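You operate a simulated robot arm through the tools that you are given. There is no shell and no other tool.

You run a simulated robot arm. Do the job below in one go: nothing can be reset, and whatever is moved stays where it is left.

JOB
Wash the blue pen and stand it in the holder for its size.
Fine: wash it in the cleaner, then dab it dry on the felt.

It is judged by the outcome, as a careful person would: the job done as asked, and still so three seconds after it is handed in. It fails if anything else is knocked over, pushed out of place, dropped, spilled or broken.

ROBOT AND FRAMES
A 7-joint arm with a two-finger parallel gripper, fixed in place. Base frame: the origin is at the foot of the arm, x ahead of it, y to its left, z up. Units: cm, rad, N and s.
Its first joint turns from -2.304 to 2.304 rad. Payload 3.91 kg.
The tool frame sits at the grasp point between the pads (the TCP): z along the fingers, y along the line on which they close. The tips reach 3 cm beyond it. Largest opening 11 cm; finger width 2, thickness 1; the body of the gripper, 4.8 by 11.2 cm, starts 5.5 cm behind the TCP.
Orientation is told as [roll, pitch, yaw] about the base's x, y, z axes, in that order, counted from this pose: with the fingers straight down and closing along the base's y, the tool's x points along the base's -x, its y along +y and its z along -z.

CONTROLS
- The arm moves only by the tool send_rows. Its argument "motion" is text: rows parted by semicolons, each of 7 numbers parted by spaces: the shift along the base's x, y, z in m, then the turn, a rotation vector about the base's x, y, z in rad, then the closure, from 0 (fully open) to 1 (shut). In form: tx ty tz wx wy wz fingers; .... A call has 1 to 20 rows; each row is the pose to reach, as a shift and turn from the pose commanded when the call began. A row lasts 0.2 s, in which the tool goes at most 5 cm and 0.15 rad; a call with a longer step from one row to the next is refused whole, and so is a gripper value outside its range. A pose out of reach is approached as far as the arm can. The call stops where the force on the tool passes 40 N (or 10 N more than at its start, if that is more) or the arm is blocked; 0.2 s more then pass. Each finger travels about 10.8 cm/s and halts on what it meets, pressing with about 22 N; the grip force reading is that of the motor and also rises with nothing between the fingers. The clock runs only during rows and for 0.2 s after the last one: add rows that repeat a pose to give the fingers time. It gives the time, the measured TCP pose, the force on the tool (base axes), the opening and the grip force at its end, in the units of the frame above (readings bear some noise), with the torque about the TCP (base axes, N m) and any sound that the robot's microphone picked up.
- Cameras (640 x 400 px; columns grow to the right, rows downward): "scene" is fixed at [22.03, -65.24, 141.04]; the picture's right is [1.00, -0.05, 0.00], its down [-0.01, -0.27, -0.96] and it looks along [0.05, 0.96, -0.27] (base axes); focal length 341 px, centre (320, 200). "wrist" rides on the gripper at [7.2, 1.7, -10.3] in the tool frame; the picture's right is [-0.23, 0.97, 0.00], its down [-0.76, -0.18, -0.62] and it looks along [-0.61, -0.14, 0.78] (tool axes); focal length 222 px, centre (320, 200). There is no depth. A picture from a camera that has moved, and an enlarged one, comes with that camera's place and axes in the base frame and with its lens. The place of the scene camera against the robot may be out by one fixed shift of up to 1.8 cm in any direction.
- camera(camera): a new picture of that camera. It takes no simulated time.
- close_up(camera, box): a new picture of the part [left, top, right, bottom] of that camera's present view, enlarged. It takes no simulated time.
- job_done(): hands the job in; it is judged then, once.

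Nothing tells you positions but the pictures and the camera data. Unless the task says otherwise, let go and move clear before handing in.

The tools are called after ">>>" by a JSON object that holds its "name" and its "arguments". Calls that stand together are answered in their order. send_rows: Moves the arm, as the interface text tells. Its arguments: {"type":"object","properties":{"motion":{"type":"string"}},"required":["motion"]} The other tools are called the same way: camera (camera) takes a picture; close_up (camera, box) takes an enlarged picture of a part of a camera's view; job_done () hands the job in.

At the start:

```text
clock: 0.0
eef_pos: [31.16, 57.14, 113.04]
orientation: [0.001, 0.001, 0.001]
wrist_force: [0.1, -0.7, -0.6]
wrist_torque: [-0.02, 0.04, -0.01]
gripper_width: 11.0
grip_force: 0.1
```

scene: 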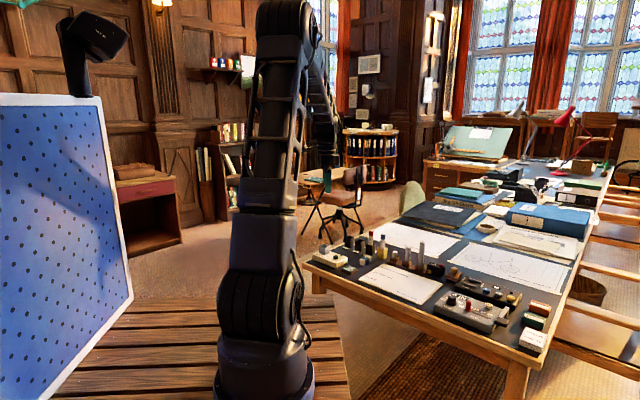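
wrist: 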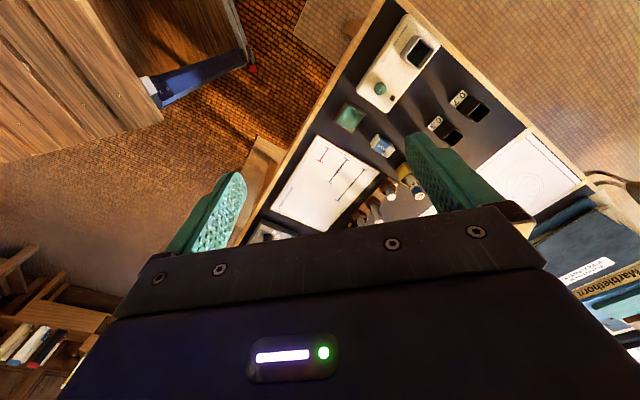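

I see the arm on a wooden platform and a table to its right with small objects on it. I'll look closer at the table before moving anything.

>>> {"name": "close_up", "arguments": {"camera": "scene", "box": [300, 220, 460, 320]}}

>>> {"name": "close_up", "arguments": {"camera": "scene", "box": [420, 260, 580, 360]}}

>>> {"name": "close_up", "arguments": {"camera": "wrist", "box": [240, 0, 560, 240]}}

>>> {"name": "close_up", "arguments": {"camera": "scene", "box": [400, 160, 640, 310]}}

```text
4.00 times, centred on (380, 270) of scene
camera zoom: at [22.03, -65.24, 141.04], right [1.0, -0.05, 0.0], down [-0.01, -0.27, -0.96], along [0.05, 0.96, -0.27], focal length 1364 px, centre (80, -80)
```

zoom: 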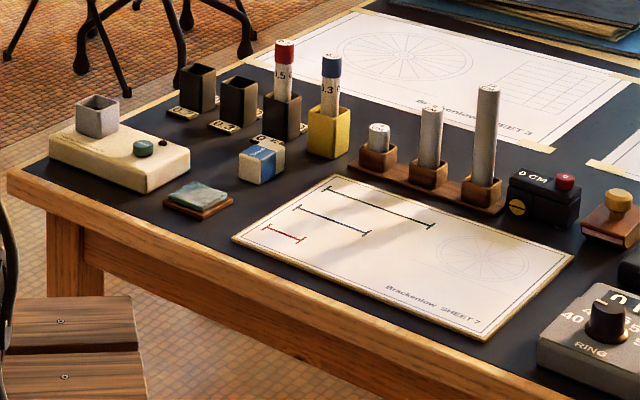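

```text
4.00 times, centred on (500, 310) of scene
camera zoom: at [22.03, -65.24, 141.04], right [1.0, -0.05, 0.0], down [-0.01, -0.27, -0.96], along [0.05, 0.96, -0.27], focal length 1364 px, centre (-400, -240)
```

zoom: 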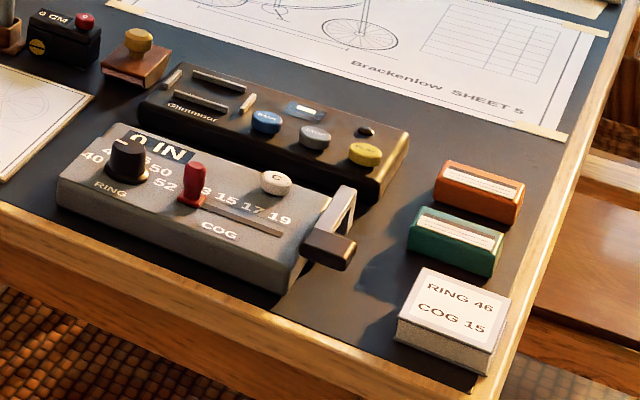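

```text
1.67 times, centred on (400, 120) of wrist
camera zoom: at [23.78, 58.8, 123.37], right [0.23, 0.97, 0.0], down [0.76, -0.18, 0.62], along [0.61, -0.14, -0.78], focal length 370 px, centre (187, 333)
```

zoom: 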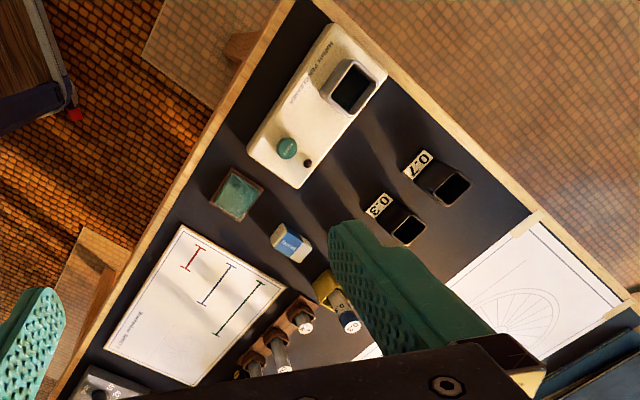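

```text
2.67 times, centred on (520, 235) of scene
camera zoom: at [22.03, -65.24, 141.04], right [1.0, -0.05, 0.0], down [-0.01, -0.27, -0.96], along [0.05, 0.96, -0.27], focal length 909 px, centre (-213, 107)
```

zoom: 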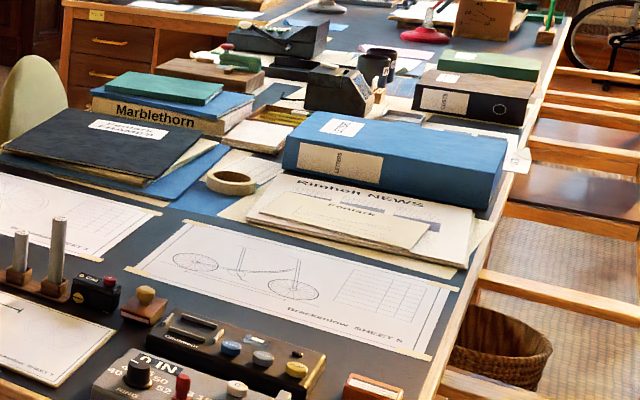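

The blue-capped pen stands in a yellow block; there are three black holders (labels 0.7, 0.3 and one with the red pen), a white cleaner with a cup and green button, and a felt pad. I'll zoom in to read the labels.

>>> {"name": "close_up", "arguments": {"camera": "scene", "box": [335, 225, 395, 265]}}

>>> {"name": "close_up", "arguments": {"camera": "scene", "box": [308, 238, 368, 278]}}

>>> {"name": "close_up", "arguments": {"camera": "wrist", "box": [340, 10, 460, 110]}}

>>> {"name": "close_up", "arguments": {"camera": "wrist", "box": [400, 70, 520, 150]}}

>>> {"name": "close_up", "arguments": {"camera": "wrist", "box": [330, 90, 450, 220]}}

```text
10.00 times, centred on (365, 245) of scene
camera zoom: at [22.03, -65.24, 141.04], right [1.0, -0.05, 0.0], down [-0.01, -0.27, -0.96], along [0.05, 0.96, -0.27], focal length 3410 px, centre (-130, -250)
```

zoom: 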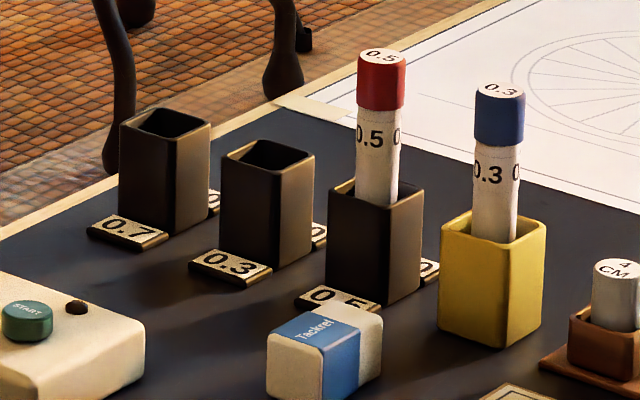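

```text
10.00 times, centred on (338, 258) of scene
camera zoom: at [22.03, -65.24, 141.04], right [1.0, -0.05, 0.0], down [-0.01, -0.27, -0.96], along [0.05, 0.96, -0.27], focal length 3410 px, centre (140, -380)
```

zoom: 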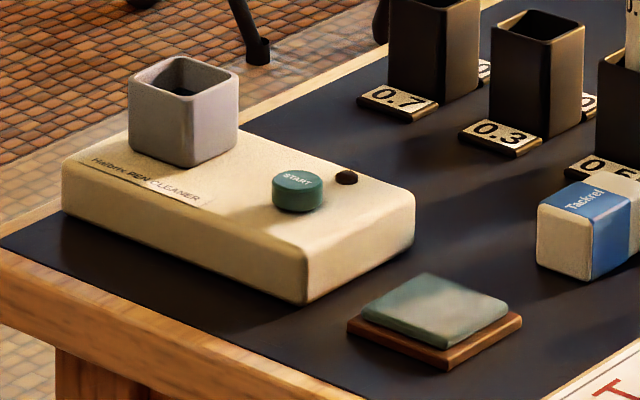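

```text
4.00 times, centred on (400, 60) of wrist
camera zoom: at [23.78, 58.8, 123.37], right [0.23, 0.97, 0.0], down [0.76, -0.18, 0.62], along [0.61, -0.14, -0.78], focal length 888 px, centre (0, 760)
```

zoom: 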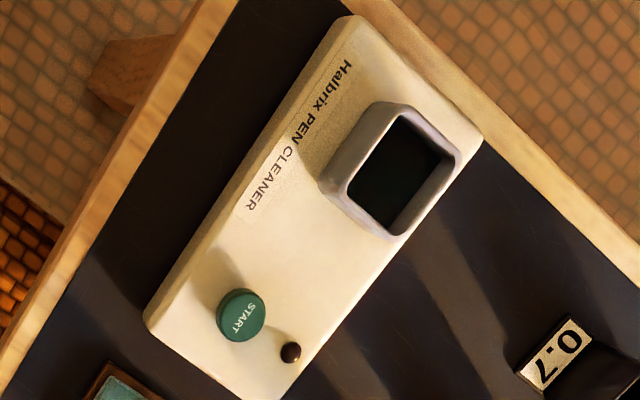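

```text
5.00 times, centred on (460, 110) of wrist
camera zoom: at [23.78, 58.8, 123.37], right [0.23, 0.97, 0.0], down [0.76, -0.18, 0.62], along [0.61, -0.14, -0.78], focal length 1111 px, centre (-380, 650)
```

zoom: 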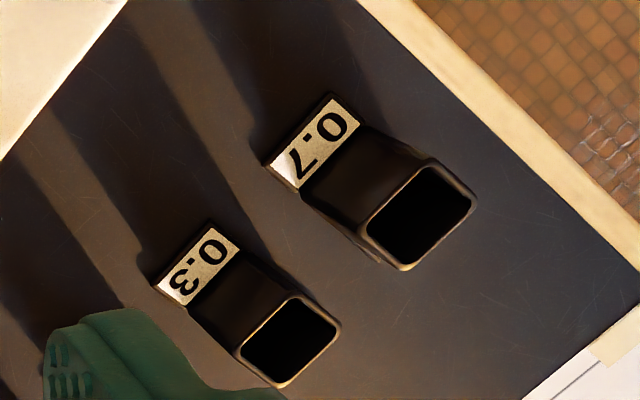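

```text
3.08 times, centred on (390, 155) of wrist
camera zoom: at [23.78, 58.8, 123.37], right [0.23, 0.97, 0.0], down [0.76, -0.18, 0.62], along [0.61, -0.14, -0.78], focal length 684 px, centre (105, 338)
```

zoom: 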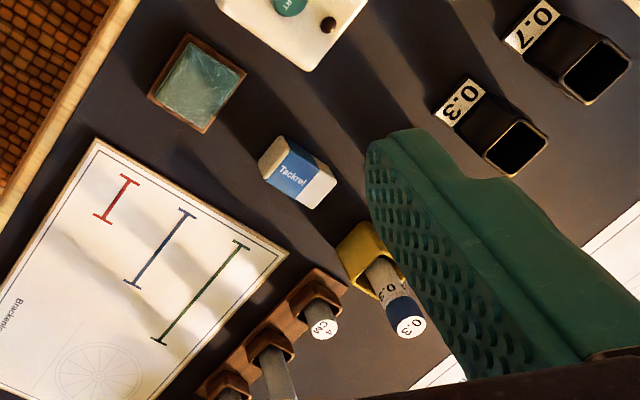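

The blue pen is marked 0.3 and the 0.3 holder is empty; I put the table top at roughly z = 75 cm with the pen near (56, 72). Next I move over it at a safe height for a better wrist view.

>>> {"name": "send_rows", "arguments": {"motion": "0.011 0.019 -0.016 0 0 0 0; 0.022 0.037 -0.033 0 0 0 0; 0.033 0.056 -0.049 0 0 0 0; 0.044 0.074 -0.065 0 0 0 0; 0.055 0.093 -0.081 0 0 0 0; 0.066 0.111 -0.098 0 0 0 0; 0.077 0.130 -0.114 0 0 0 0; 0.088 0.149 -0.130 0 0 0 0; 0.088 0.149 -0.130 0 0 0 0"}}

>>> {"name": "camera", "arguments": {"camera": "wrist"}}

>>> {"name": "camera", "arguments": {"camera": "scene"}}

```text
clock: 2.0
eef_pos: [39.96, 72.22, 99.98]
orientation: [0.0, 0.001, -0.001]
wrist_force: [-0.3, -0.2, 0.2]
wrist_torque: [-0.01, -0.02, -0.01]
gripper_width: 10.99
grip_force: 0.1
```

```text
taken
camera wrist: at [32.59, 73.67, 110.35], right [0.23, 0.97, 0.0], down [0.76, -0.18, 0.62], along [0.61, -0.14, -0.78], focal length 222 px, centre (320, 200)
```

wrist: 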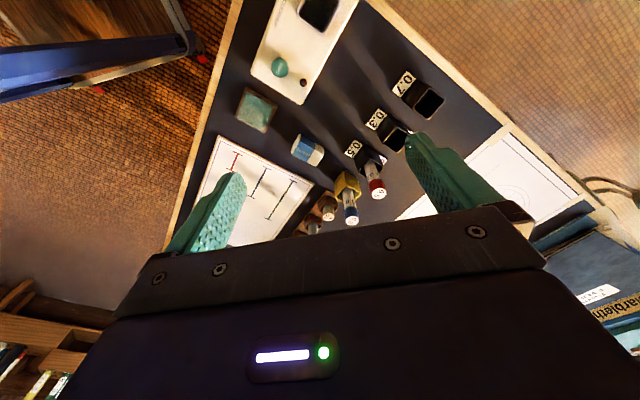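

```text
taken
```

scene: 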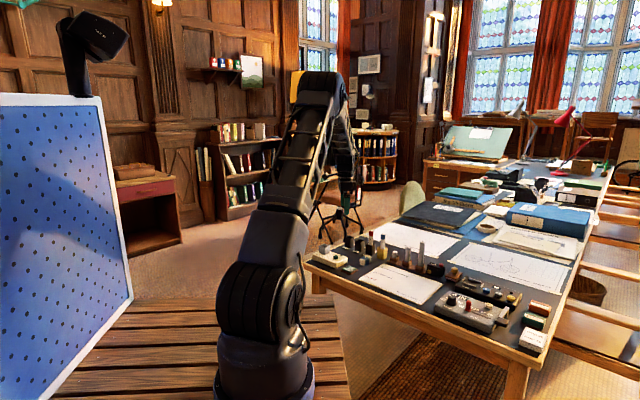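

The holders run in a row at about 45° to the base axes, each about 5.7 cm apart, with the blue pen in the yellow block near (56, 72.5). I'll go over the pen and yaw -45° so the fingers close across the row.

>>> {"name": "send_rows", "arguments": {"motion": "0.02 0 0 0 0 -0.1 0; 0.04 0 0 0 0 -0.2 0; 0.06 0 0 0 0 -0.3 0; 0.08 0 0 0 0 -0.4 0; 0.10 0 0 0 0 -0.5 0; 0.12 0 0 0 0 -0.6 0; 0.14 0 0 0 0 -0.7 0; 0.16 0 0 0 0 -0.785 0; 0.16 0 0 0 0 -0.785 0"}}

>>> {"name": "camera", "arguments": {"camera": "wrist"}}

>>> {"name": "close_up", "arguments": {"camera": "wrist", "box": [240, 0, 400, 100]}}

>>> {"name": "close_up", "arguments": {"camera": "wrist", "box": [240, 90, 400, 190]}}

```text
clock: 4.0
eef_pos: [55.96, 72.08, 100.05]
orientation: [0.001, 0.001, -0.784]
wrist_force: [0.6, 0.7, 0.3]
wrist_torque: [0.02, 0.02, -0.02]
gripper_width: 11.0
grip_force: 0.1
```

```text
taken
camera wrist: at [51.88, 78.34, 110.4], right [0.85, 0.53, 0.0], down [0.41, -0.66, 0.62], along [0.33, -0.53, -0.78], focal length 222 px, centre (320, 200)
```

wrist: 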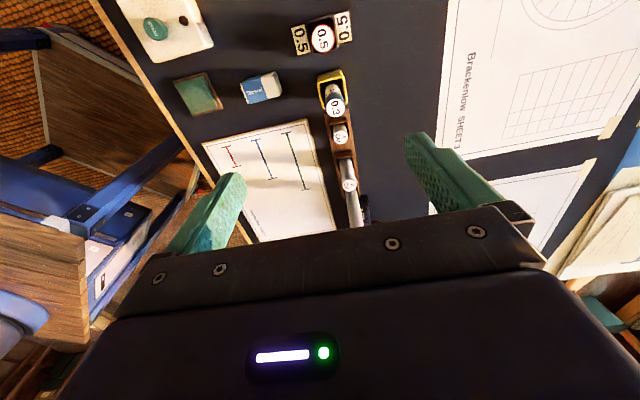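

```text
4.00 times, centred on (320, 50) of wrist
camera zoom: at [51.88, 78.34, 110.4], right [0.85, 0.53, 0.0], down [0.41, -0.66, 0.62], along [0.33, -0.53, -0.78], focal length 888 px, centre (320, 800)
```

zoom: 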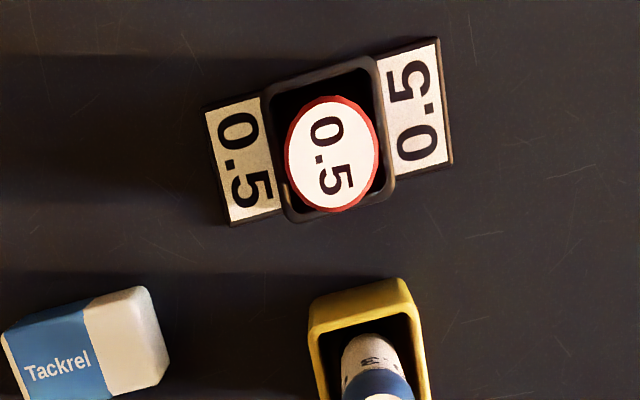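

```text
4.00 times, centred on (320, 140) of wrist
camera zoom: at [51.88, 78.34, 110.4], right [0.85, 0.53, 0.0], down [0.41, -0.66, 0.62], along [0.33, -0.53, -0.78], focal length 888 px, centre (320, 440)
```

zoom: 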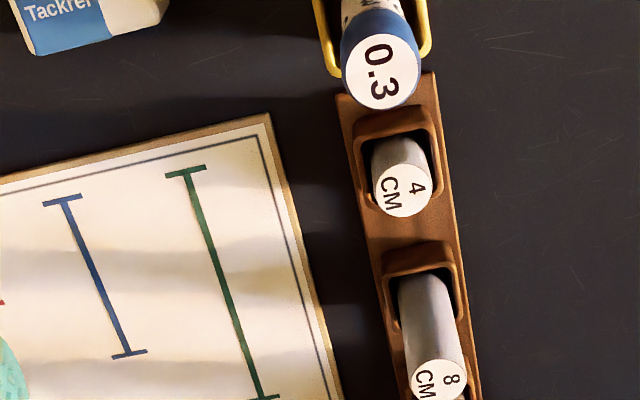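

The pen top appears at about (57.1, 73.0, 85.3) and upright, with its yellow block and the 4 cm gauge block next in line. I'll centre over it, drop to z = 92 and narrow the fingers part-way before checking alignment.

>>> {"name": "send_rows", "arguments": {"motion": "0.006 0.005 -0.01 0 0 0 0.2; 0.012 0.009 -0.03 0 0 0 0.4; 0.012 0.009 -0.05 0 0 0 0.4; 0.012 0.009 -0.07 0 0 0 0.4; 0.012 0.009 -0.08 0 0 0 0.4; 0.012 0.009 -0.08 0 0 0 0.4"}}

>>> {"name": "camera", "arguments": {"camera": "wrist"}}

>>> {"name": "close_up", "arguments": {"camera": "wrist", "box": [240, 90, 400, 190]}}

>>> {"name": "close_up", "arguments": {"camera": "scene", "box": [335, 195, 415, 265]}}

```text
clock: 5.4
eef_pos: [57.12, 73.09, 91.94]
orientation: [0.0, -0.001, -0.785]
wrist_force: [0.0, 0.2, 0.1]
wrist_torque: [0.04, 0.02, 0.0]
gripper_width: 6.59
grip_force: 0.0
```

```text
taken
camera wrist: at [53.05, 79.25, 102.34], right [0.85, 0.53, 0.0], down [0.41, -0.66, 0.62], along [0.33, -0.53, -0.78], focal length 222 px, centre (320, 200)
```

wrist: 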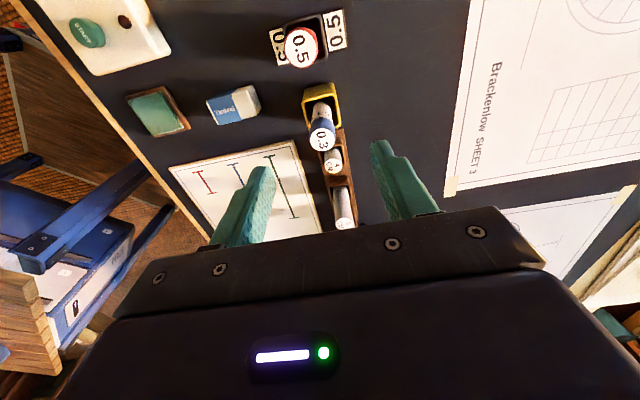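

```text
4.00 times, centred on (320, 140) of wrist
camera zoom: at [53.05, 79.25, 102.34], right [0.85, 0.53, 0.0], down [0.41, -0.66, 0.62], along [0.33, -0.53, -0.78], focal length 888 px, centre (320, 440)
```

zoom: 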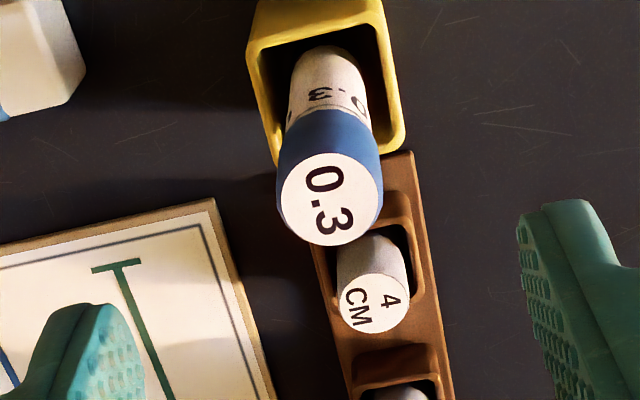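

```text
5.71 times, centred on (375, 230) of scene
camera zoom: at [22.03, -65.24, 141.04], right [1.0, -0.05, 0.0], down [-0.01, -0.27, -0.96], along [0.05, 0.96, -0.27], focal length 1949 px, centre (6, 29)
```

zoom: 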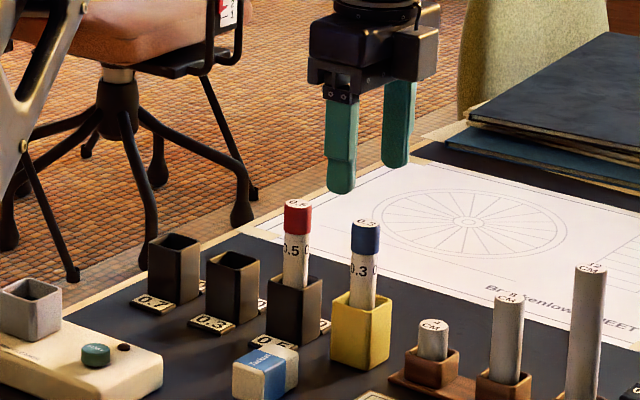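

The pen top sits centred under the fingers and the yellow rim is about 6 cm below it. I'll lower the TCP to z ≈ 84 (tips about 1.5 cm above the rim) and close on the pen.

>>> {"name": "send_rows", "arguments": {"motion": "0.0005 0 -0.02 0 0 0 0.4; 0.0005 0 -0.04 0 0 0 0.4; 0.0005 0 -0.055 0 0 0 0.4; 0.0005 0 -0.07 0 0 0 0.4; 0.0005 0 -0.08 0 0 0 0.4; 0.0005 0 -0.08 0 0 0 0.4"}}

>>> {"name": "camera", "arguments": {"camera": "wrist"}}

>>> {"name": "close_up", "arguments": {"camera": "scene", "box": [335, 195, 415, 265]}}

```text
clock: 6.8
eef_pos: [57.25, 73.02, 83.94]
orientation: [-0.001, 0.0, -0.784]
wrist_force: [0.0, -0.1, -0.2]
wrist_torque: [0.02, 0.0, 0.0]
gripper_width: 6.57
grip_force: 0.0
```

```text
taken
camera wrist: at [53.13, 79.27, 94.39], right [0.85, 0.53, 0.0], down [0.41, -0.66, 0.62], along [0.33, -0.53, -0.78], focal length 222 px, centre (320, 200)
```

wrist: 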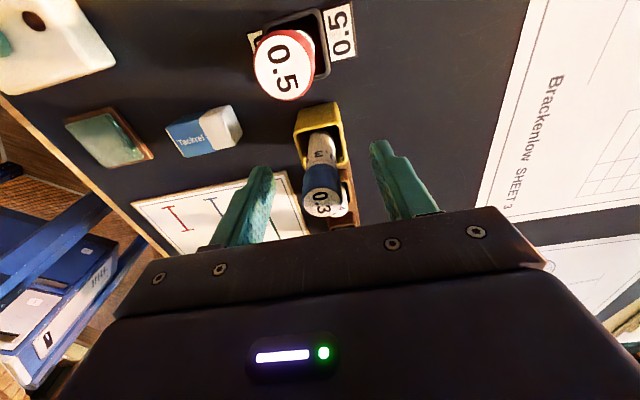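

```text
5.71 times, centred on (375, 230) of scene
camera zoom: at [22.03, -65.24, 141.04], right [1.0, -0.05, 0.0], down [-0.01, -0.27, -0.96], along [0.05, 0.96, -0.27], focal length 1949 px, centre (6, 29)
```

zoom: 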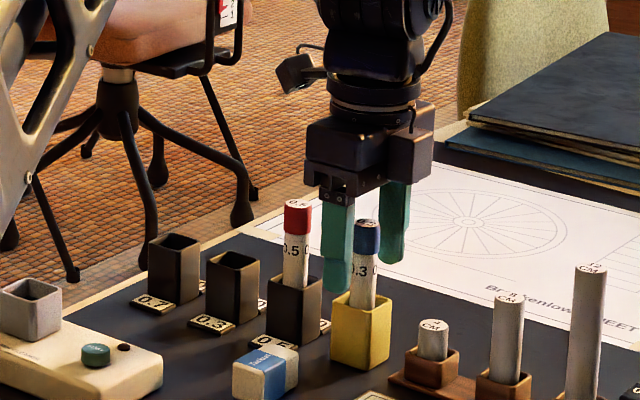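

The fingers straddle the blue pen, clear of the yellow block and the red pen. I'll close now.

>>> {"name": "send_rows", "arguments": {"motion": "0 0 0 0 0 0 0.6; 0 0 0 0 0 0 0.75; 0 0 0 0 0 0 0.85; 0 0 0 0 0 0 1; 0 0 0 0 0 0 1; 0 0 0 0 0 0 1"}}

>>> {"name": "camera", "arguments": {"camera": "wrist"}}

>>> {"name": "close_up", "arguments": {"camera": "scene", "box": [335, 195, 415, 265]}}

```text
clock: 8.2
eef_pos: [57.12, 73.0, 84.09]
orientation: [0.001, 0.0, -0.783]
wrist_force: [0.9, -0.6, -0.9]
wrist_torque: [-0.02, -0.03, -0.02]
gripper_width: 2.01
grip_force: 22.3
```

```text
taken
camera wrist: at [53.13, 79.27, 94.39], right [0.85, 0.53, 0.0], down [0.41, -0.66, 0.62], along [0.33, -0.53, -0.78], focal length 222 px, centre (320, 200)
```

wrist: 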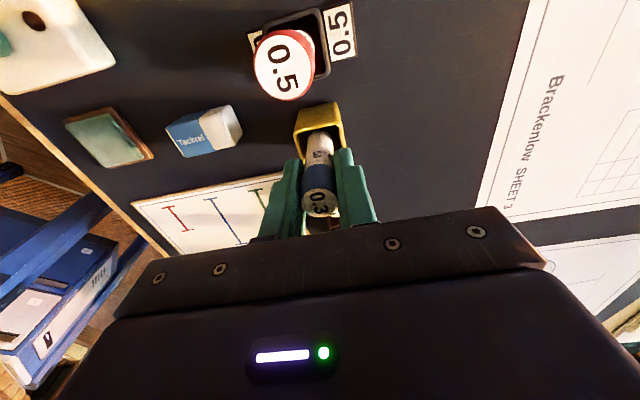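

```text
5.71 times, centred on (375, 230) of scene
camera zoom: at [22.03, -65.24, 141.04], right [1.0, -0.05, 0.0], down [-0.01, -0.27, -0.96], along [0.05, 0.96, -0.27], focal length 1949 px, centre (6, 29)
```

zoom: 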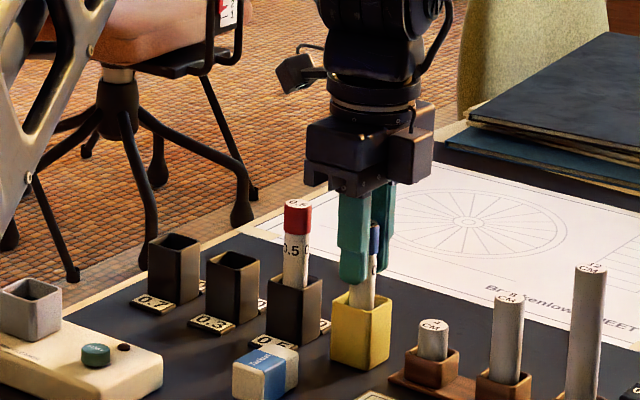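

The grip reads about 22 N at 2.0 cm opening, so the pen is held. I'll lift it straight up out of the yellow block to travel height.

>>> {"name": "send_rows", "arguments": {"motion": "0 0 0.005 0 0 0 1; 0 0 0.015 0 0 0 1; 0 0 0.03 0 0 0 1; 0 0 0.045 0 0 0 1; 0 0 0.06 0 0 0 1; 0 0 0.08 0 0 0 1; 0 0 0.10 0 0 0 1; 0 0 0.12 0 0 0 1; 0 0 0.14 0 0 0 1; 0 0 0.16 0 0 0 1; 0 0 0.18 0 0 0 1; 0 0 0.18 0 0 0 1"}}

>>> {"name": "camera", "arguments": {"camera": "wrist"}}

>>> {"name": "close_up", "arguments": {"camera": "scene", "box": [295, 175, 415, 280]}}

>>> {"name": "close_up", "arguments": {"camera": "scene", "box": [340, 180, 400, 225]}}

```text
clock: 10.8
eef_pos: [57.06, 72.95, 102.08]
orientation: [0.0, -0.001, -0.786]
wrist_force: [-0.5, 0.3, -0.7]
wrist_torque: [0.02, 0.01, -0.02]
gripper_width: 2.02
grip_force: 21.7
```

```text
taken
camera wrist: at [53.11, 79.17, 112.39], right [0.85, 0.53, 0.0], down [0.41, -0.66, 0.62], along [0.33, -0.53, -0.78], focal length 222 px, centre (320, 200)
```

wrist: 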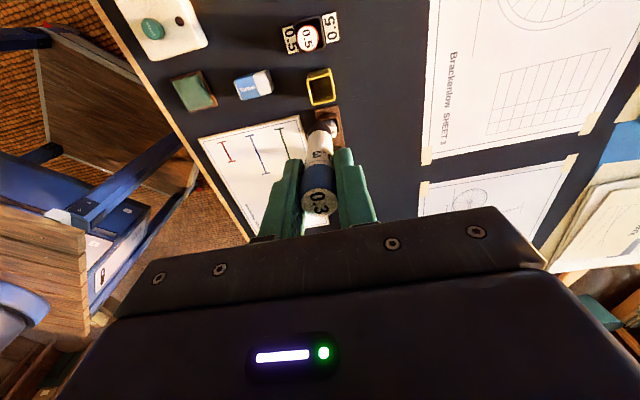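

```text
3.81 times, centred on (355, 228) of scene
camera zoom: at [22.03, -65.24, 141.04], right [1.0, -0.05, 0.0], down [-0.01, -0.27, -0.96], along [0.05, 0.96, -0.27], focal length 1299 px, centre (187, 95)
```

zoom: 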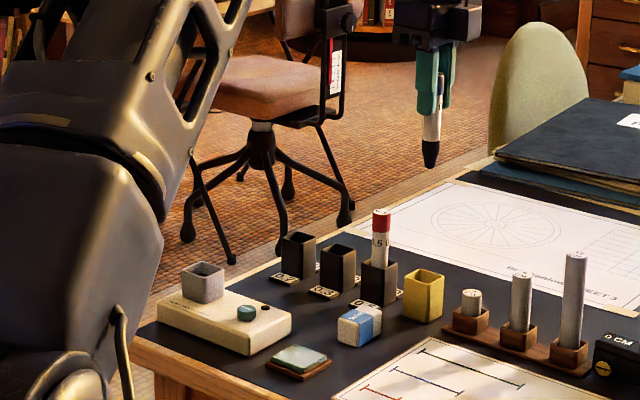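

```text
8.89 times, centred on (370, 202) of scene
camera zoom: at [22.03, -65.24, 141.04], right [1.0, -0.05, 0.0], down [-0.01, -0.27, -0.96], along [0.05, 0.96, -0.27], focal length 3031 px, centre (-124, 178)
```

zoom: 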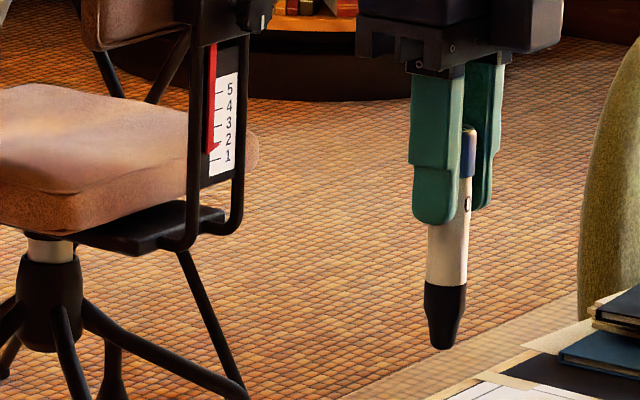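

The pen is lifted cleanly and vertical, with its tapered nib about 10 cm below the TCP. I estimate the cleaner's cup at about (31.5, 74.0) with its rim near z = 79.5, so I'll carry the pen there at height and look down.

>>> {"name": "send_rows", "arguments": {"motion": "-0.02 0.001 0 0 0 0 1; -0.05 0.002 0 0 0 0 1; -0.08 0.003 0 0 0 0 1; -0.11 0.004 0 0 0 0 1; -0.14 0.005 0 0 0 0 1; -0.17 0.006 0 0 0 0 1; -0.20 0.007 0 0 0 0 1; -0.225 0.008 0 0 0 0 1; -0.245 0.009 0 0 0 0 1; -0.256 0.0095 0 0 0 0 1; -0.256 0.0095 0 0 0 0 1"}}

>>> {"name": "camera", "arguments": {"camera": "wrist"}}

>>> {"name": "close_up", "arguments": {"camera": "wrist", "box": [240, 40, 400, 140]}}

>>> {"name": "close_up", "arguments": {"camera": "scene", "box": [295, 190, 375, 290]}}

```text
clock: 13.2
eef_pos: [31.49, 74.02, 101.98]
orientation: [0.001, -0.001, -0.783]
wrist_force: [0.5, 0.4, -0.1]
wrist_torque: [0.01, 0.02, -0.03]
gripper_width: 2.01
grip_force: 22.0
```

```text
taken
camera wrist: at [27.5, 80.21, 112.34], right [0.85, 0.53, 0.0], down [0.41, -0.66, 0.62], along [0.33, -0.53, -0.78], focal length 222 px, centre (320, 200)
```

wrist: 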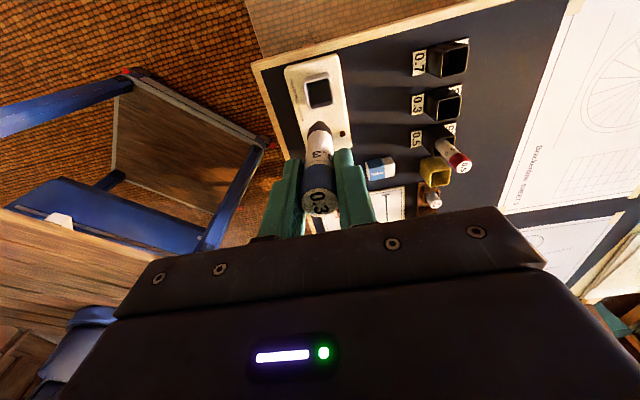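

```text
4.00 times, centred on (320, 90) of wrist
camera zoom: at [27.5, 80.21, 112.34], right [0.85, 0.53, 0.0], down [0.41, -0.66, 0.62], along [0.33, -0.53, -0.78], focal length 888 px, centre (320, 640)
```

zoom: 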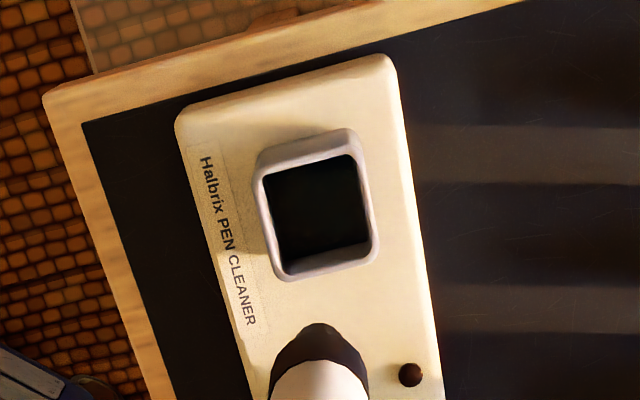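

```text
4.00 times, centred on (335, 240) of scene
camera zoom: at [22.03, -65.24, 141.04], right [1.0, -0.05, 0.0], down [-0.01, -0.27, -0.96], along [0.05, 0.96, -0.27], focal length 1364 px, centre (260, 40)
```

zoom: 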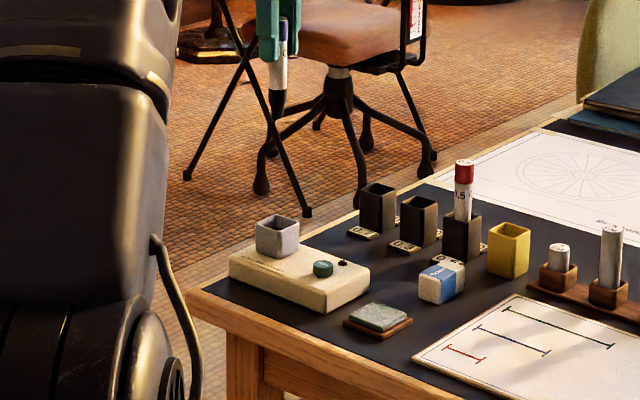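

The cup is directly beneath the nib within a few millimetres. I'll shift slightly and lower to just above the rim to check the alignment.

>>> {"name": "send_rows", "arguments": {"motion": "-0.001 -0.002 -0.02 0 0 0 1; -0.001 -0.002 -0.04 0 0 0 1; -0.001 -0.002 -0.06 0 0 0 1; -0.001 -0.002 -0.08 0 0 0 1; -0.001 -0.002 -0.10 0 0 0 1; -0.001 -0.002 -0.10 0 0 0 1"}}

>>> {"name": "camera", "arguments": {"camera": "wrist"}}

>>> {"name": "close_up", "arguments": {"camera": "wrist", "box": [240, 50, 400, 150]}}

>>> {"name": "close_up", "arguments": {"camera": "scene", "box": [300, 210, 360, 270]}}

```text
clock: 14.6
eef_pos: [31.52, 73.73, 92.03]
orientation: [0.001, 0.001, -0.783]
wrist_force: [0.5, -0.3, -0.6]
wrist_torque: [0.0, 0.01, 0.01]
gripper_width: 2.02
grip_force: 22.0
```

```text
taken
camera wrist: at [27.46, 79.94, 102.4], right [0.85, 0.53, 0.0], down [0.41, -0.66, 0.62], along [0.33, -0.53, -0.78], focal length 222 px, centre (320, 200)
```

wrist: 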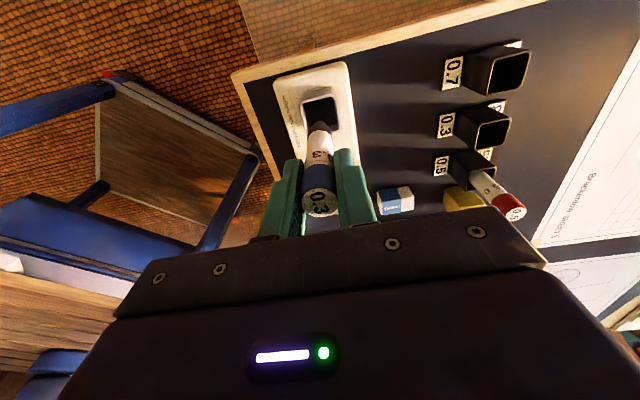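

```text
4.00 times, centred on (320, 100) of wrist
camera zoom: at [27.46, 79.94, 102.4], right [0.85, 0.53, 0.0], down [0.41, -0.66, 0.62], along [0.33, -0.53, -0.78], focal length 888 px, centre (320, 600)
```

zoom: 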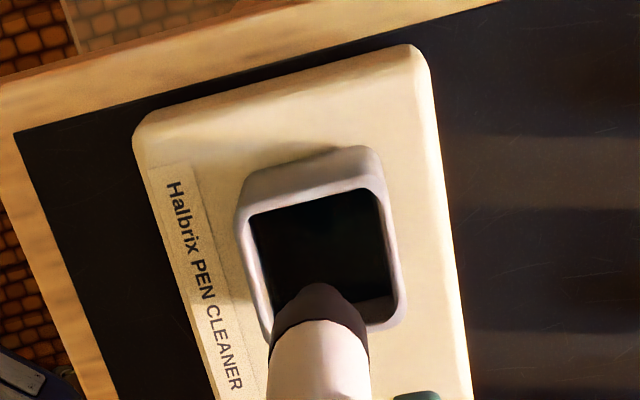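

```text
6.67 times, centred on (330, 240) of scene
camera zoom: at [22.03, -65.24, 141.04], right [1.0, -0.05, 0.0], down [-0.01, -0.27, -0.96], along [0.05, 0.96, -0.27], focal length 2273 px, centre (253, -67)
```

zoom: 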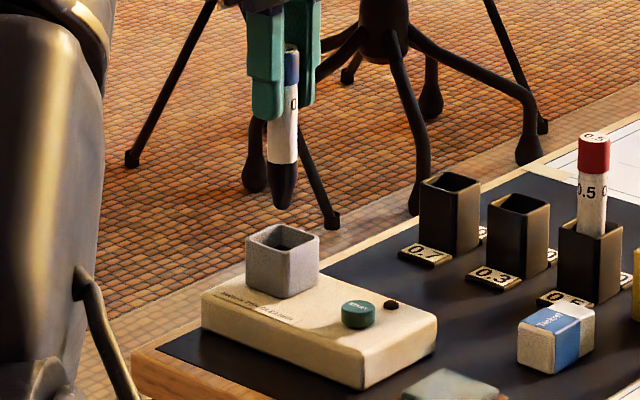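

The nib is centred over the cup opening (about 3 cm square, aligned with the table). I'll lower the pen into it, checking force as I go.

>>> {"name": "send_rows", "arguments": {"motion": "0 0 -0.01 0 0 0 1; 0 0 -0.02 0 0 0 1; 0 0 -0.03 0 0 0 1; 0 0 -0.037 0 0 0 1; 0 0 -0.043 0 0 0 1; 0 0 -0.043 0 0 0 1"}}

>>> {"name": "close_up", "arguments": {"camera": "wrist", "box": [240, 50, 400, 150]}}

>>> {"name": "close_up", "arguments": {"camera": "scene", "box": [300, 210, 360, 270]}}

```text
clock: 16.0
eef_pos: [31.53, 73.77, 87.7]
orientation: [0.0, -0.001, -0.783]
wrist_force: [0.1, 0.2, -0.7]
wrist_torque: [0.06, 0.02, 0.01]
gripper_width: 2.0
grip_force: 21.8
```

```text
4.00 times, centred on (320, 100) of wrist
camera zoom: at [27.43, 79.99, 98.07], right [0.85, 0.53, 0.0], down [0.41, -0.66, 0.62], along [0.33, -0.53, -0.78], focal length 888 px, centre (320, 600)
```

zoom: 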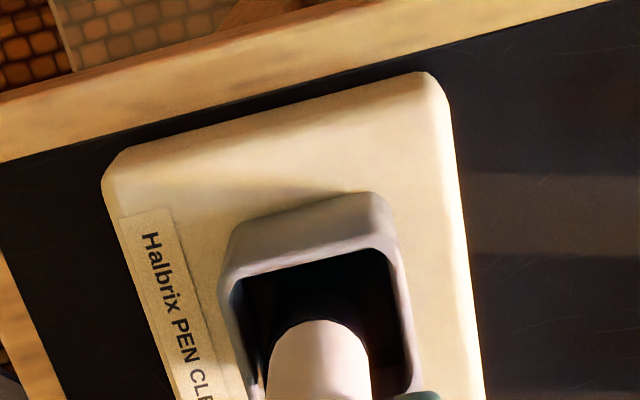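

```text
6.67 times, centred on (330, 240) of scene
camera zoom: at [22.03, -65.24, 141.04], right [1.0, -0.05, 0.0], down [-0.01, -0.27, -0.96], along [0.05, 0.96, -0.27], focal length 2273 px, centre (253, -67)
```

zoom: 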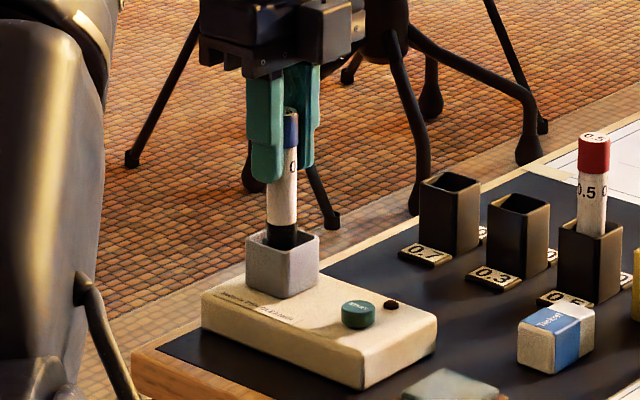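

The nib is inside the cup with no contact yet. I'll go down in small increments and watch the force.

>>> {"name": "send_rows", "arguments": {"motion": "0 0 -0.002 0 0 0 1; 0 0 -0.004 0 0 0 1; 0 0 -0.006 0 0 0 1; 0 0 -0.006 0 0 0 1"}}

```text
clock: 17.0
eef_pos: [31.41, 73.62, 87.11]
orientation: [0.0, 0.0, -0.784]
wrist_force: [0.0, -0.3, -0.6]
wrist_torque: [-0.01, -0.02, -0.06]
gripper_width: 2.03
grip_force: 22.2
```

No contact yet; continuing downward in small steps.

>>> {"name": "send_rows", "arguments": {"motion": "0 0 -0.002 0 0 0 1; 0 0 -0.004 0 0 0 1; 0 0 -0.006 0 0 0 1; 0 0 -0.006 0 0 0 1"}}

```text
clock: 18.0
eef_pos: [31.48, 73.78, 86.55]
orientation: [0.003, 0.001, -0.783]
wrist_force: [-1.3, 0.5, 21.9]
wrist_torque: [0.05, 0.07, -0.02]
gripper_width: 2.02
grip_force: 21.8
```

The nib has touched the cup floor (about 22 N). I'll relieve the pressure slightly so it just rests before releasing.

>>> {"name": "send_rows", "arguments": {"motion": "0 0 0.001 0 0 0 1; 0 0 0.002 0 0 0 1; 0 0 0.002 0 0 0 1"}}

>>> {"name": "close_up", "arguments": {"camera": "wrist", "box": [240, 90, 400, 230]}}

>>> {"name": "close_up", "arguments": {"camera": "scene", "box": [300, 210, 360, 270]}}

```text
clock: 18.8
eef_pos: [31.43, 73.69, 86.64]
orientation: [0.002, 0.002, -0.783]
wrist_force: [-1.1, 2.5, 6.9]
wrist_torque: [0.21, 0.15, -0.03]
gripper_width: 2.01
grip_force: 21.8
```

```text
2.86 times, centred on (320, 160) of wrist
camera zoom: at [27.39, 79.94, 97.0], right [0.85, 0.53, 0.0], down [0.41, -0.66, 0.62], along [0.33, -0.53, -0.78], focal length 635 px, centre (320, 314)
```

zoom: 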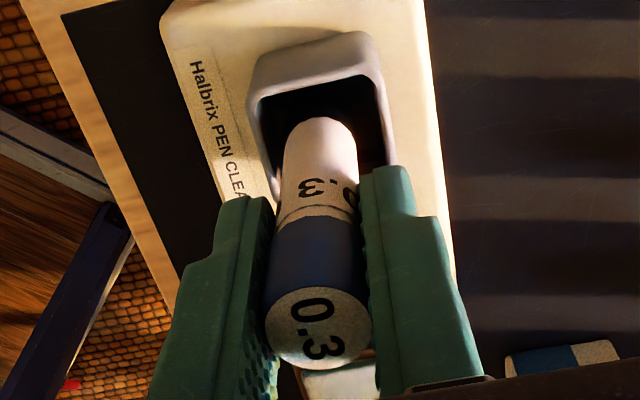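

```text
6.67 times, centred on (330, 240) of scene
camera zoom: at [22.03, -65.24, 141.04], right [1.0, -0.05, 0.0], down [-0.01, -0.27, -0.96], along [0.05, 0.96, -0.27], focal length 2273 px, centre (253, -67)
```

zoom: 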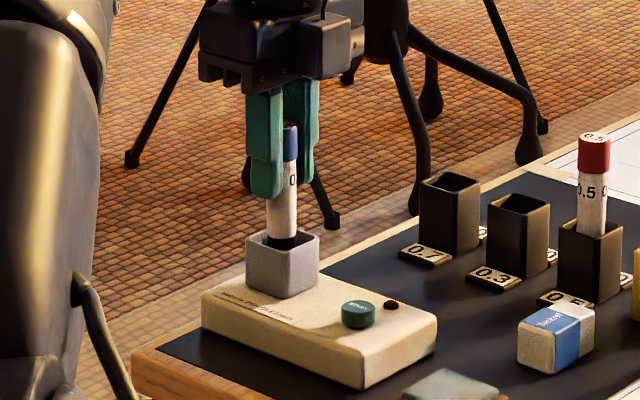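

Force is down to 7 N. I'll lift another millimetre and open slowly to leave the pen standing in the cup.

>>> {"name": "send_rows", "arguments": {"motion": "0 0 0.0008 0 0 0 1; 0 0 0.0008 0 0 0 0.83; 0 0 0.0008 0 0 0 0.81; 0 0 0.0008 0 0 0 0.79; 0 0 0.0008 0 0 0 0.77; 0 0 0.0008 0 0 0 0.75; 0 0 0.0008 0 0 0 0.72; 0 0 0.0008 0 0 0 0.72"}}

>>> {"name": "close_up", "arguments": {"camera": "wrist", "box": [240, 90, 400, 230]}}

>>> {"name": "close_up", "arguments": {"camera": "scene", "box": [300, 210, 360, 270]}}

```text
clock: 20.6
eef_pos: [31.45, 73.66, 86.7]
orientation: [0.0, 0.001, -0.783]
wrist_force: [0.0, 0.5, 0.1]
wrist_torque: [0.02, -0.01, -0.02]
gripper_width: 3.06
grip_force: 0.0
```

```text
2.86 times, centred on (320, 160) of wrist
camera zoom: at [27.43, 79.99, 97.16], right [0.85, 0.53, 0.0], down [0.41, -0.66, 0.62], along [0.33, -0.53, -0.78], focal length 635 px, centre (320, 314)
```

zoom: 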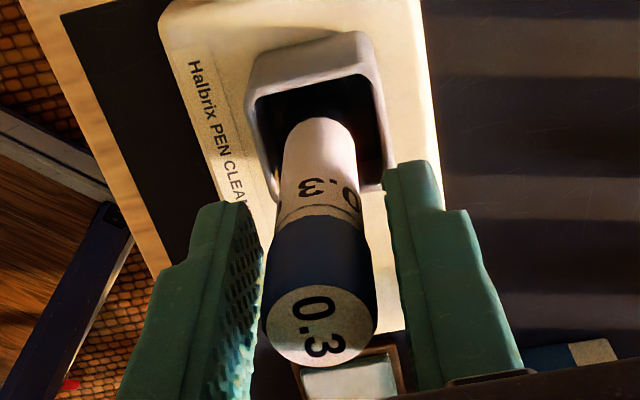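

```text
6.67 times, centred on (330, 240) of scene
camera zoom: at [22.03, -65.24, 141.04], right [1.0, -0.05, 0.0], down [-0.01, -0.27, -0.96], along [0.05, 0.96, -0.27], focal length 2273 px, centre (253, -67)
```

zoom: 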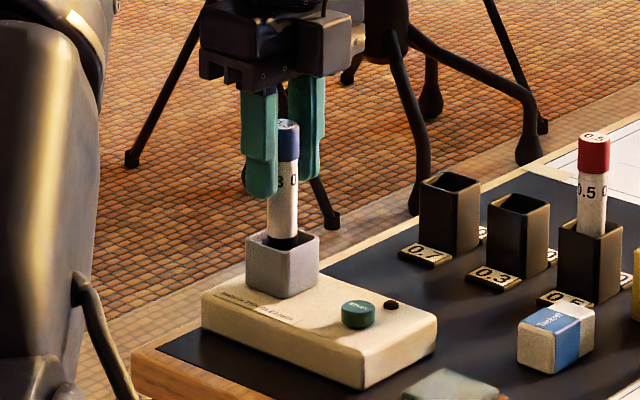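

The pen stands upright in the cup, released. I'll open a bit more, rise straight up, and then turn toward yaw about -5° over the START button so the gripper body and camera stay clear of the pen.

>>> {"name": "send_rows", "arguments": {"motion": "0 0 0 0 0 0 0.65; 0 0 0 0 0 0 0.6; 0 0 0.01 0 0 0 0.6; 0 0 0.025 0 0 0 0.6; 0 0 0.04 0 0 0 0.6; 0 0 0.06 0 0 0 0.6; 0 0 0.08 0 0 0 0.6; 0 0 0.10 0 0 0 0.6; 0 0 0.12 0 0 0 0.6; 0 0 0.14 0 0 0 0.6; 0 0 0.14 0 0 0 0.6"}}

>>> {"name": "camera", "arguments": {"camera": "wrist"}}

>>> {"name": "close_up", "arguments": {"camera": "scene", "box": [300, 210, 360, 270]}}

```text
clock: 23.0
eef_pos: [31.58, 73.82, 100.78]
orientation: [0.0, -0.001, -0.781]
wrist_force: [0.1, -0.1, -0.7]
wrist_torque: [0.02, -0.01, 0.0]
gripper_width: 4.39
grip_force: 0.0
```

```text
taken
camera wrist: at [27.46, 80.01, 111.14], right [0.85, 0.53, 0.0], down [0.41, -0.66, 0.62], along [0.33, -0.53, -0.78], focal length 222 px, centre (320, 200)
```

wrist: 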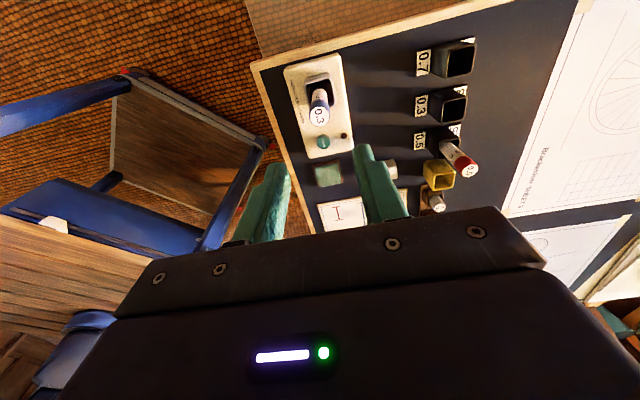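

```text
6.67 times, centred on (330, 240) of scene
camera zoom: at [22.03, -65.24, 141.04], right [1.0, -0.05, 0.0], down [-0.01, -0.27, -0.96], along [0.05, 0.96, -0.27], focal length 2273 px, centre (253, -67)
```

zoom: 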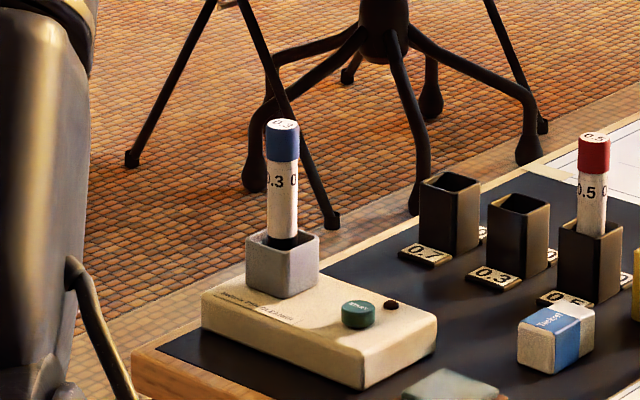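

The pen stays upright in the cup. START looks to be at about (35.7, 67.6); I'll move there at height, rotating and closing the fingers, then have a look.

>>> {"name": "send_rows", "arguments": {"motion": "0.007 -0.010 0 0 0 0.116 0.7; 0.014 -0.020 0 0 0 0.233 0.8; 0.021 -0.030 0 0 0 0.349 0.9; 0.028 -0.041 0 0 0 0.465 1; 0.035 -0.051 0 0 0 0.582 1; 0.042 -0.061 0 0 0 0.698 1; 0.042 -0.061 -0.02 0 0 0.698 1; 0.042 -0.061 -0.04 0 0 0.698 1; 0.042 -0.061 -0.06 0 0 0.698 1; 0.042 -0.061 -0.078 0 0 0.698 1; 0.042 -0.061 -0.078 0 0 0.698 1"}}

>>> {"name": "camera", "arguments": {"camera": "wrist"}}

>>> {"name": "close_up", "arguments": {"camera": "wrist", "box": [240, 60, 400, 180]}}

>>> {"name": "close_up", "arguments": {"camera": "scene", "box": [290, 190, 370, 275]}}

```text
clock: 25.4
eef_pos: [35.63, 67.63, 92.96]
orientation: [0.0, 0.001, -0.085]
wrist_force: [-0.2, -0.5, 0.6]
wrist_torque: [0.0, 0.01, -0.03]
gripper_width: 0.0
grip_force: 21.9
```

```text
taken
camera wrist: at [28.48, 69.86, 103.33], right [0.31, 0.95, 0.0], down [0.74, -0.24, 0.62], along [0.59, -0.19, -0.78], focal length 222 px, centre (320, 200)
```

wrist: 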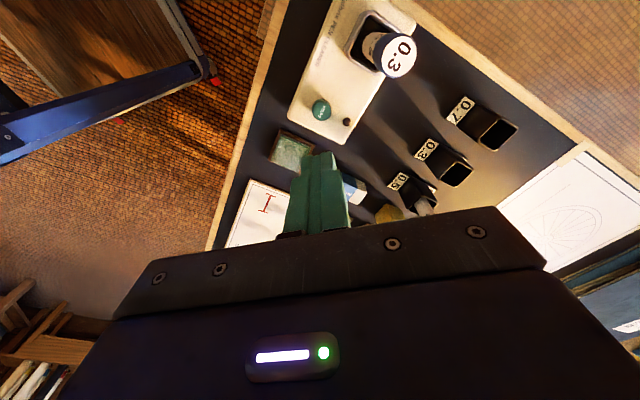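

```text
3.33 times, centred on (320, 120) of wrist
camera zoom: at [28.48, 69.86, 103.33], right [0.31, 0.95, 0.0], down [0.74, -0.24, 0.62], along [0.59, -0.19, -0.78], focal length 740 px, centre (320, 467)
```

zoom: 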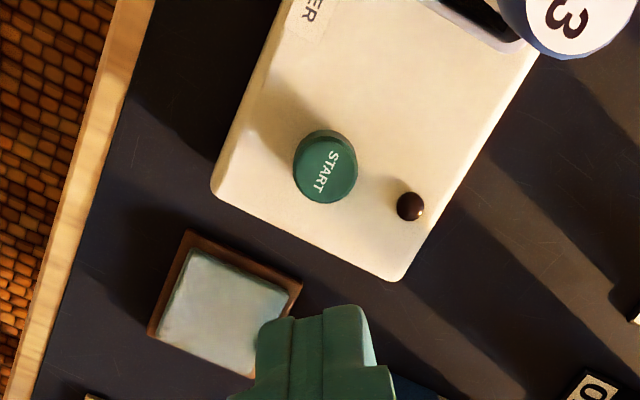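

```text
4.71 times, centred on (330, 232) of scene
camera zoom: at [22.03, -65.24, 141.04], right [1.0, -0.05, 0.0], down [-0.01, -0.27, -0.96], along [0.05, 0.96, -0.27], focal length 1605 px, centre (273, 47)
```

zoom: 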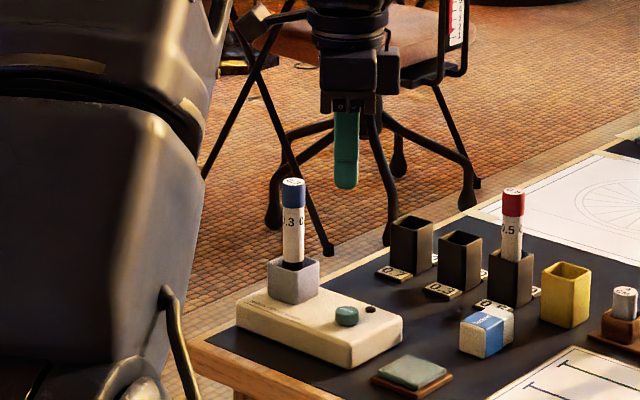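

START is at about (35.85, 67.7), just under the closed fingertips, and the pen is clear of the gripper body. I'll descend to just above the button.

>>> {"name": "send_rows", "arguments": {"motion": "0.002 0.001 -0.02 0 0 0 1; 0.002 0.001 -0.04 0 0 0 1; 0.002 0.001 -0.06 0 0 0 1; 0.002 0.001 -0.08 0 0 0 1; 0.002 0.001 -0.095 0 0 0 1; 0.002 0.001 -0.108 0 0 0 1; 0.002 0.001 -0.108 0 0 0 1"}}

>>> {"name": "camera", "arguments": {"camera": "wrist"}}

>>> {"name": "close_up", "arguments": {"camera": "scene", "box": [300, 205, 370, 275]}}

```text
clock: 27.0
eef_pos: [35.87, 67.82, 82.26]
orientation: [0.0, -0.001, -0.085]
wrist_force: [0.1, -0.8, 0.2]
wrist_torque: [0.0, 0.03, 0.02]
gripper_width: 0.0
grip_force: 22.4
```

```text
taken
camera wrist: at [28.68, 69.98, 92.51], right [0.31, 0.95, 0.0], down [0.74, -0.24, 0.62], along [0.59, -0.19, -0.78], focal length 222 px, centre (320, 200)
```

wrist: 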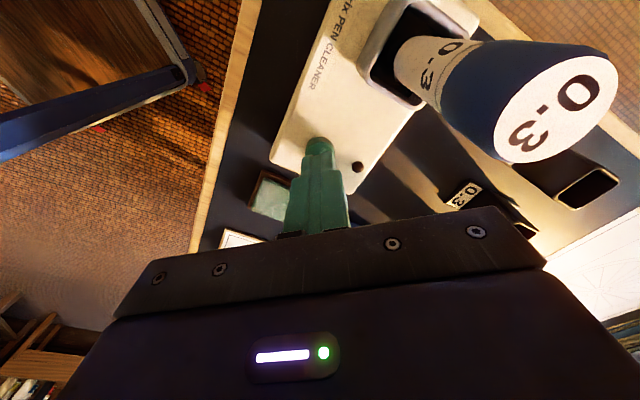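

```text
5.71 times, centred on (335, 240) of scene
camera zoom: at [22.03, -65.24, 141.04], right [1.0, -0.05, 0.0], down [-0.01, -0.27, -0.96], along [0.05, 0.96, -0.27], focal length 1949 px, centre (234, -29)
```

zoom: 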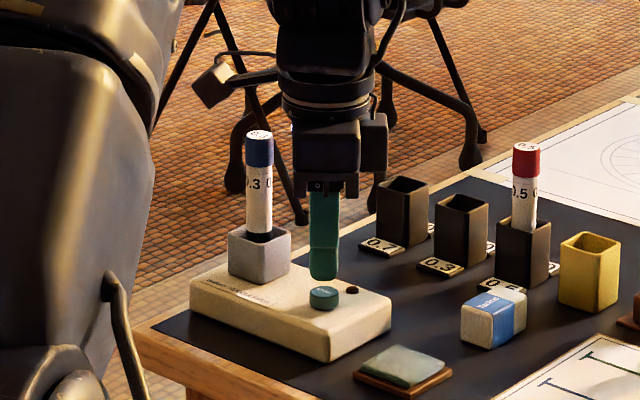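

The fingertips are about 1 cm above START and clear of everything. I'll press in small steps.

>>> {"name": "send_rows", "arguments": {"motion": "0 0 -0.002 0 0 0 1; 0 0 -0.004 0 0 0 1; 0 0 -0.006 0 0 0 1; 0 0 -0.008 0 0 0 1"}}

```text
clock: 28.0
eef_pos: [35.96, 67.78, 81.32]
orientation: [0.001, 0.001, -0.087]
wrist_force: [0.8, 0.4, 0.6]
wrist_torque: [0.02, 0.02, 0.02]
gripper_width: 0.0
grip_force: 22.1
```

No contact yet; I'll keep pressing down by 1 mm steps.

>>> {"name": "send_rows", "arguments": {"motion": "0 0 -0.001 0 0 0 1; 0 0 -0.002 0 0 0 1; 0 0 -0.003 0 0 0 1; 0 0 -0.004 0 0 0 1"}}

>>> {"name": "close_up", "arguments": {"camera": "scene", "box": [310, 225, 360, 270]}}

```text
clock: 29.0
eef_pos: [35.82, 67.76, 80.99]
orientation: [0.002, 0.0, -0.085]
wrist_force: [0.3, 0.5, 0.5]
wrist_torque: [0.0, 0.02, 0.02]
gripper_width: 0.0
grip_force: 21.9
```

```text
8.89 times, centred on (335, 248) of scene
camera zoom: at [22.03, -65.24, 141.04], right [1.0, -0.05, 0.0], down [-0.01, -0.27, -0.96], along [0.05, 0.96, -0.27], focal length 3031 px, centre (187, -222)
```

zoom: 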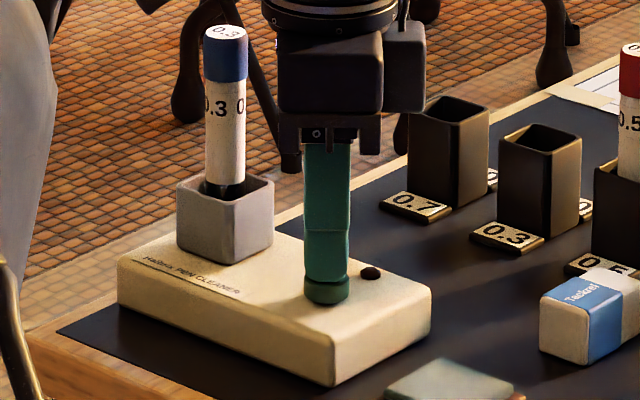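

The tip appears to be right at the button top. Continuing to press.

>>> {"name": "send_rows", "arguments": {"motion": "0 0 -0.001 0 0 0 1; 0 0 -0.002 0 0 0 1; 0 0 -0.003 0 0 0 1; 0 0 -0.003 0 0 0 1"}}

```text
clock: 30.0
eef_pos: [35.77, 67.81, 80.63]
orientation: [0.0, 0.0, -0.084]
wrist_force: [0.6, 1.1, 0.7]
wrist_torque: [0.02, -0.01, 0.02]
gripper_width: 0.0
grip_force: 22.0
heard: click
```

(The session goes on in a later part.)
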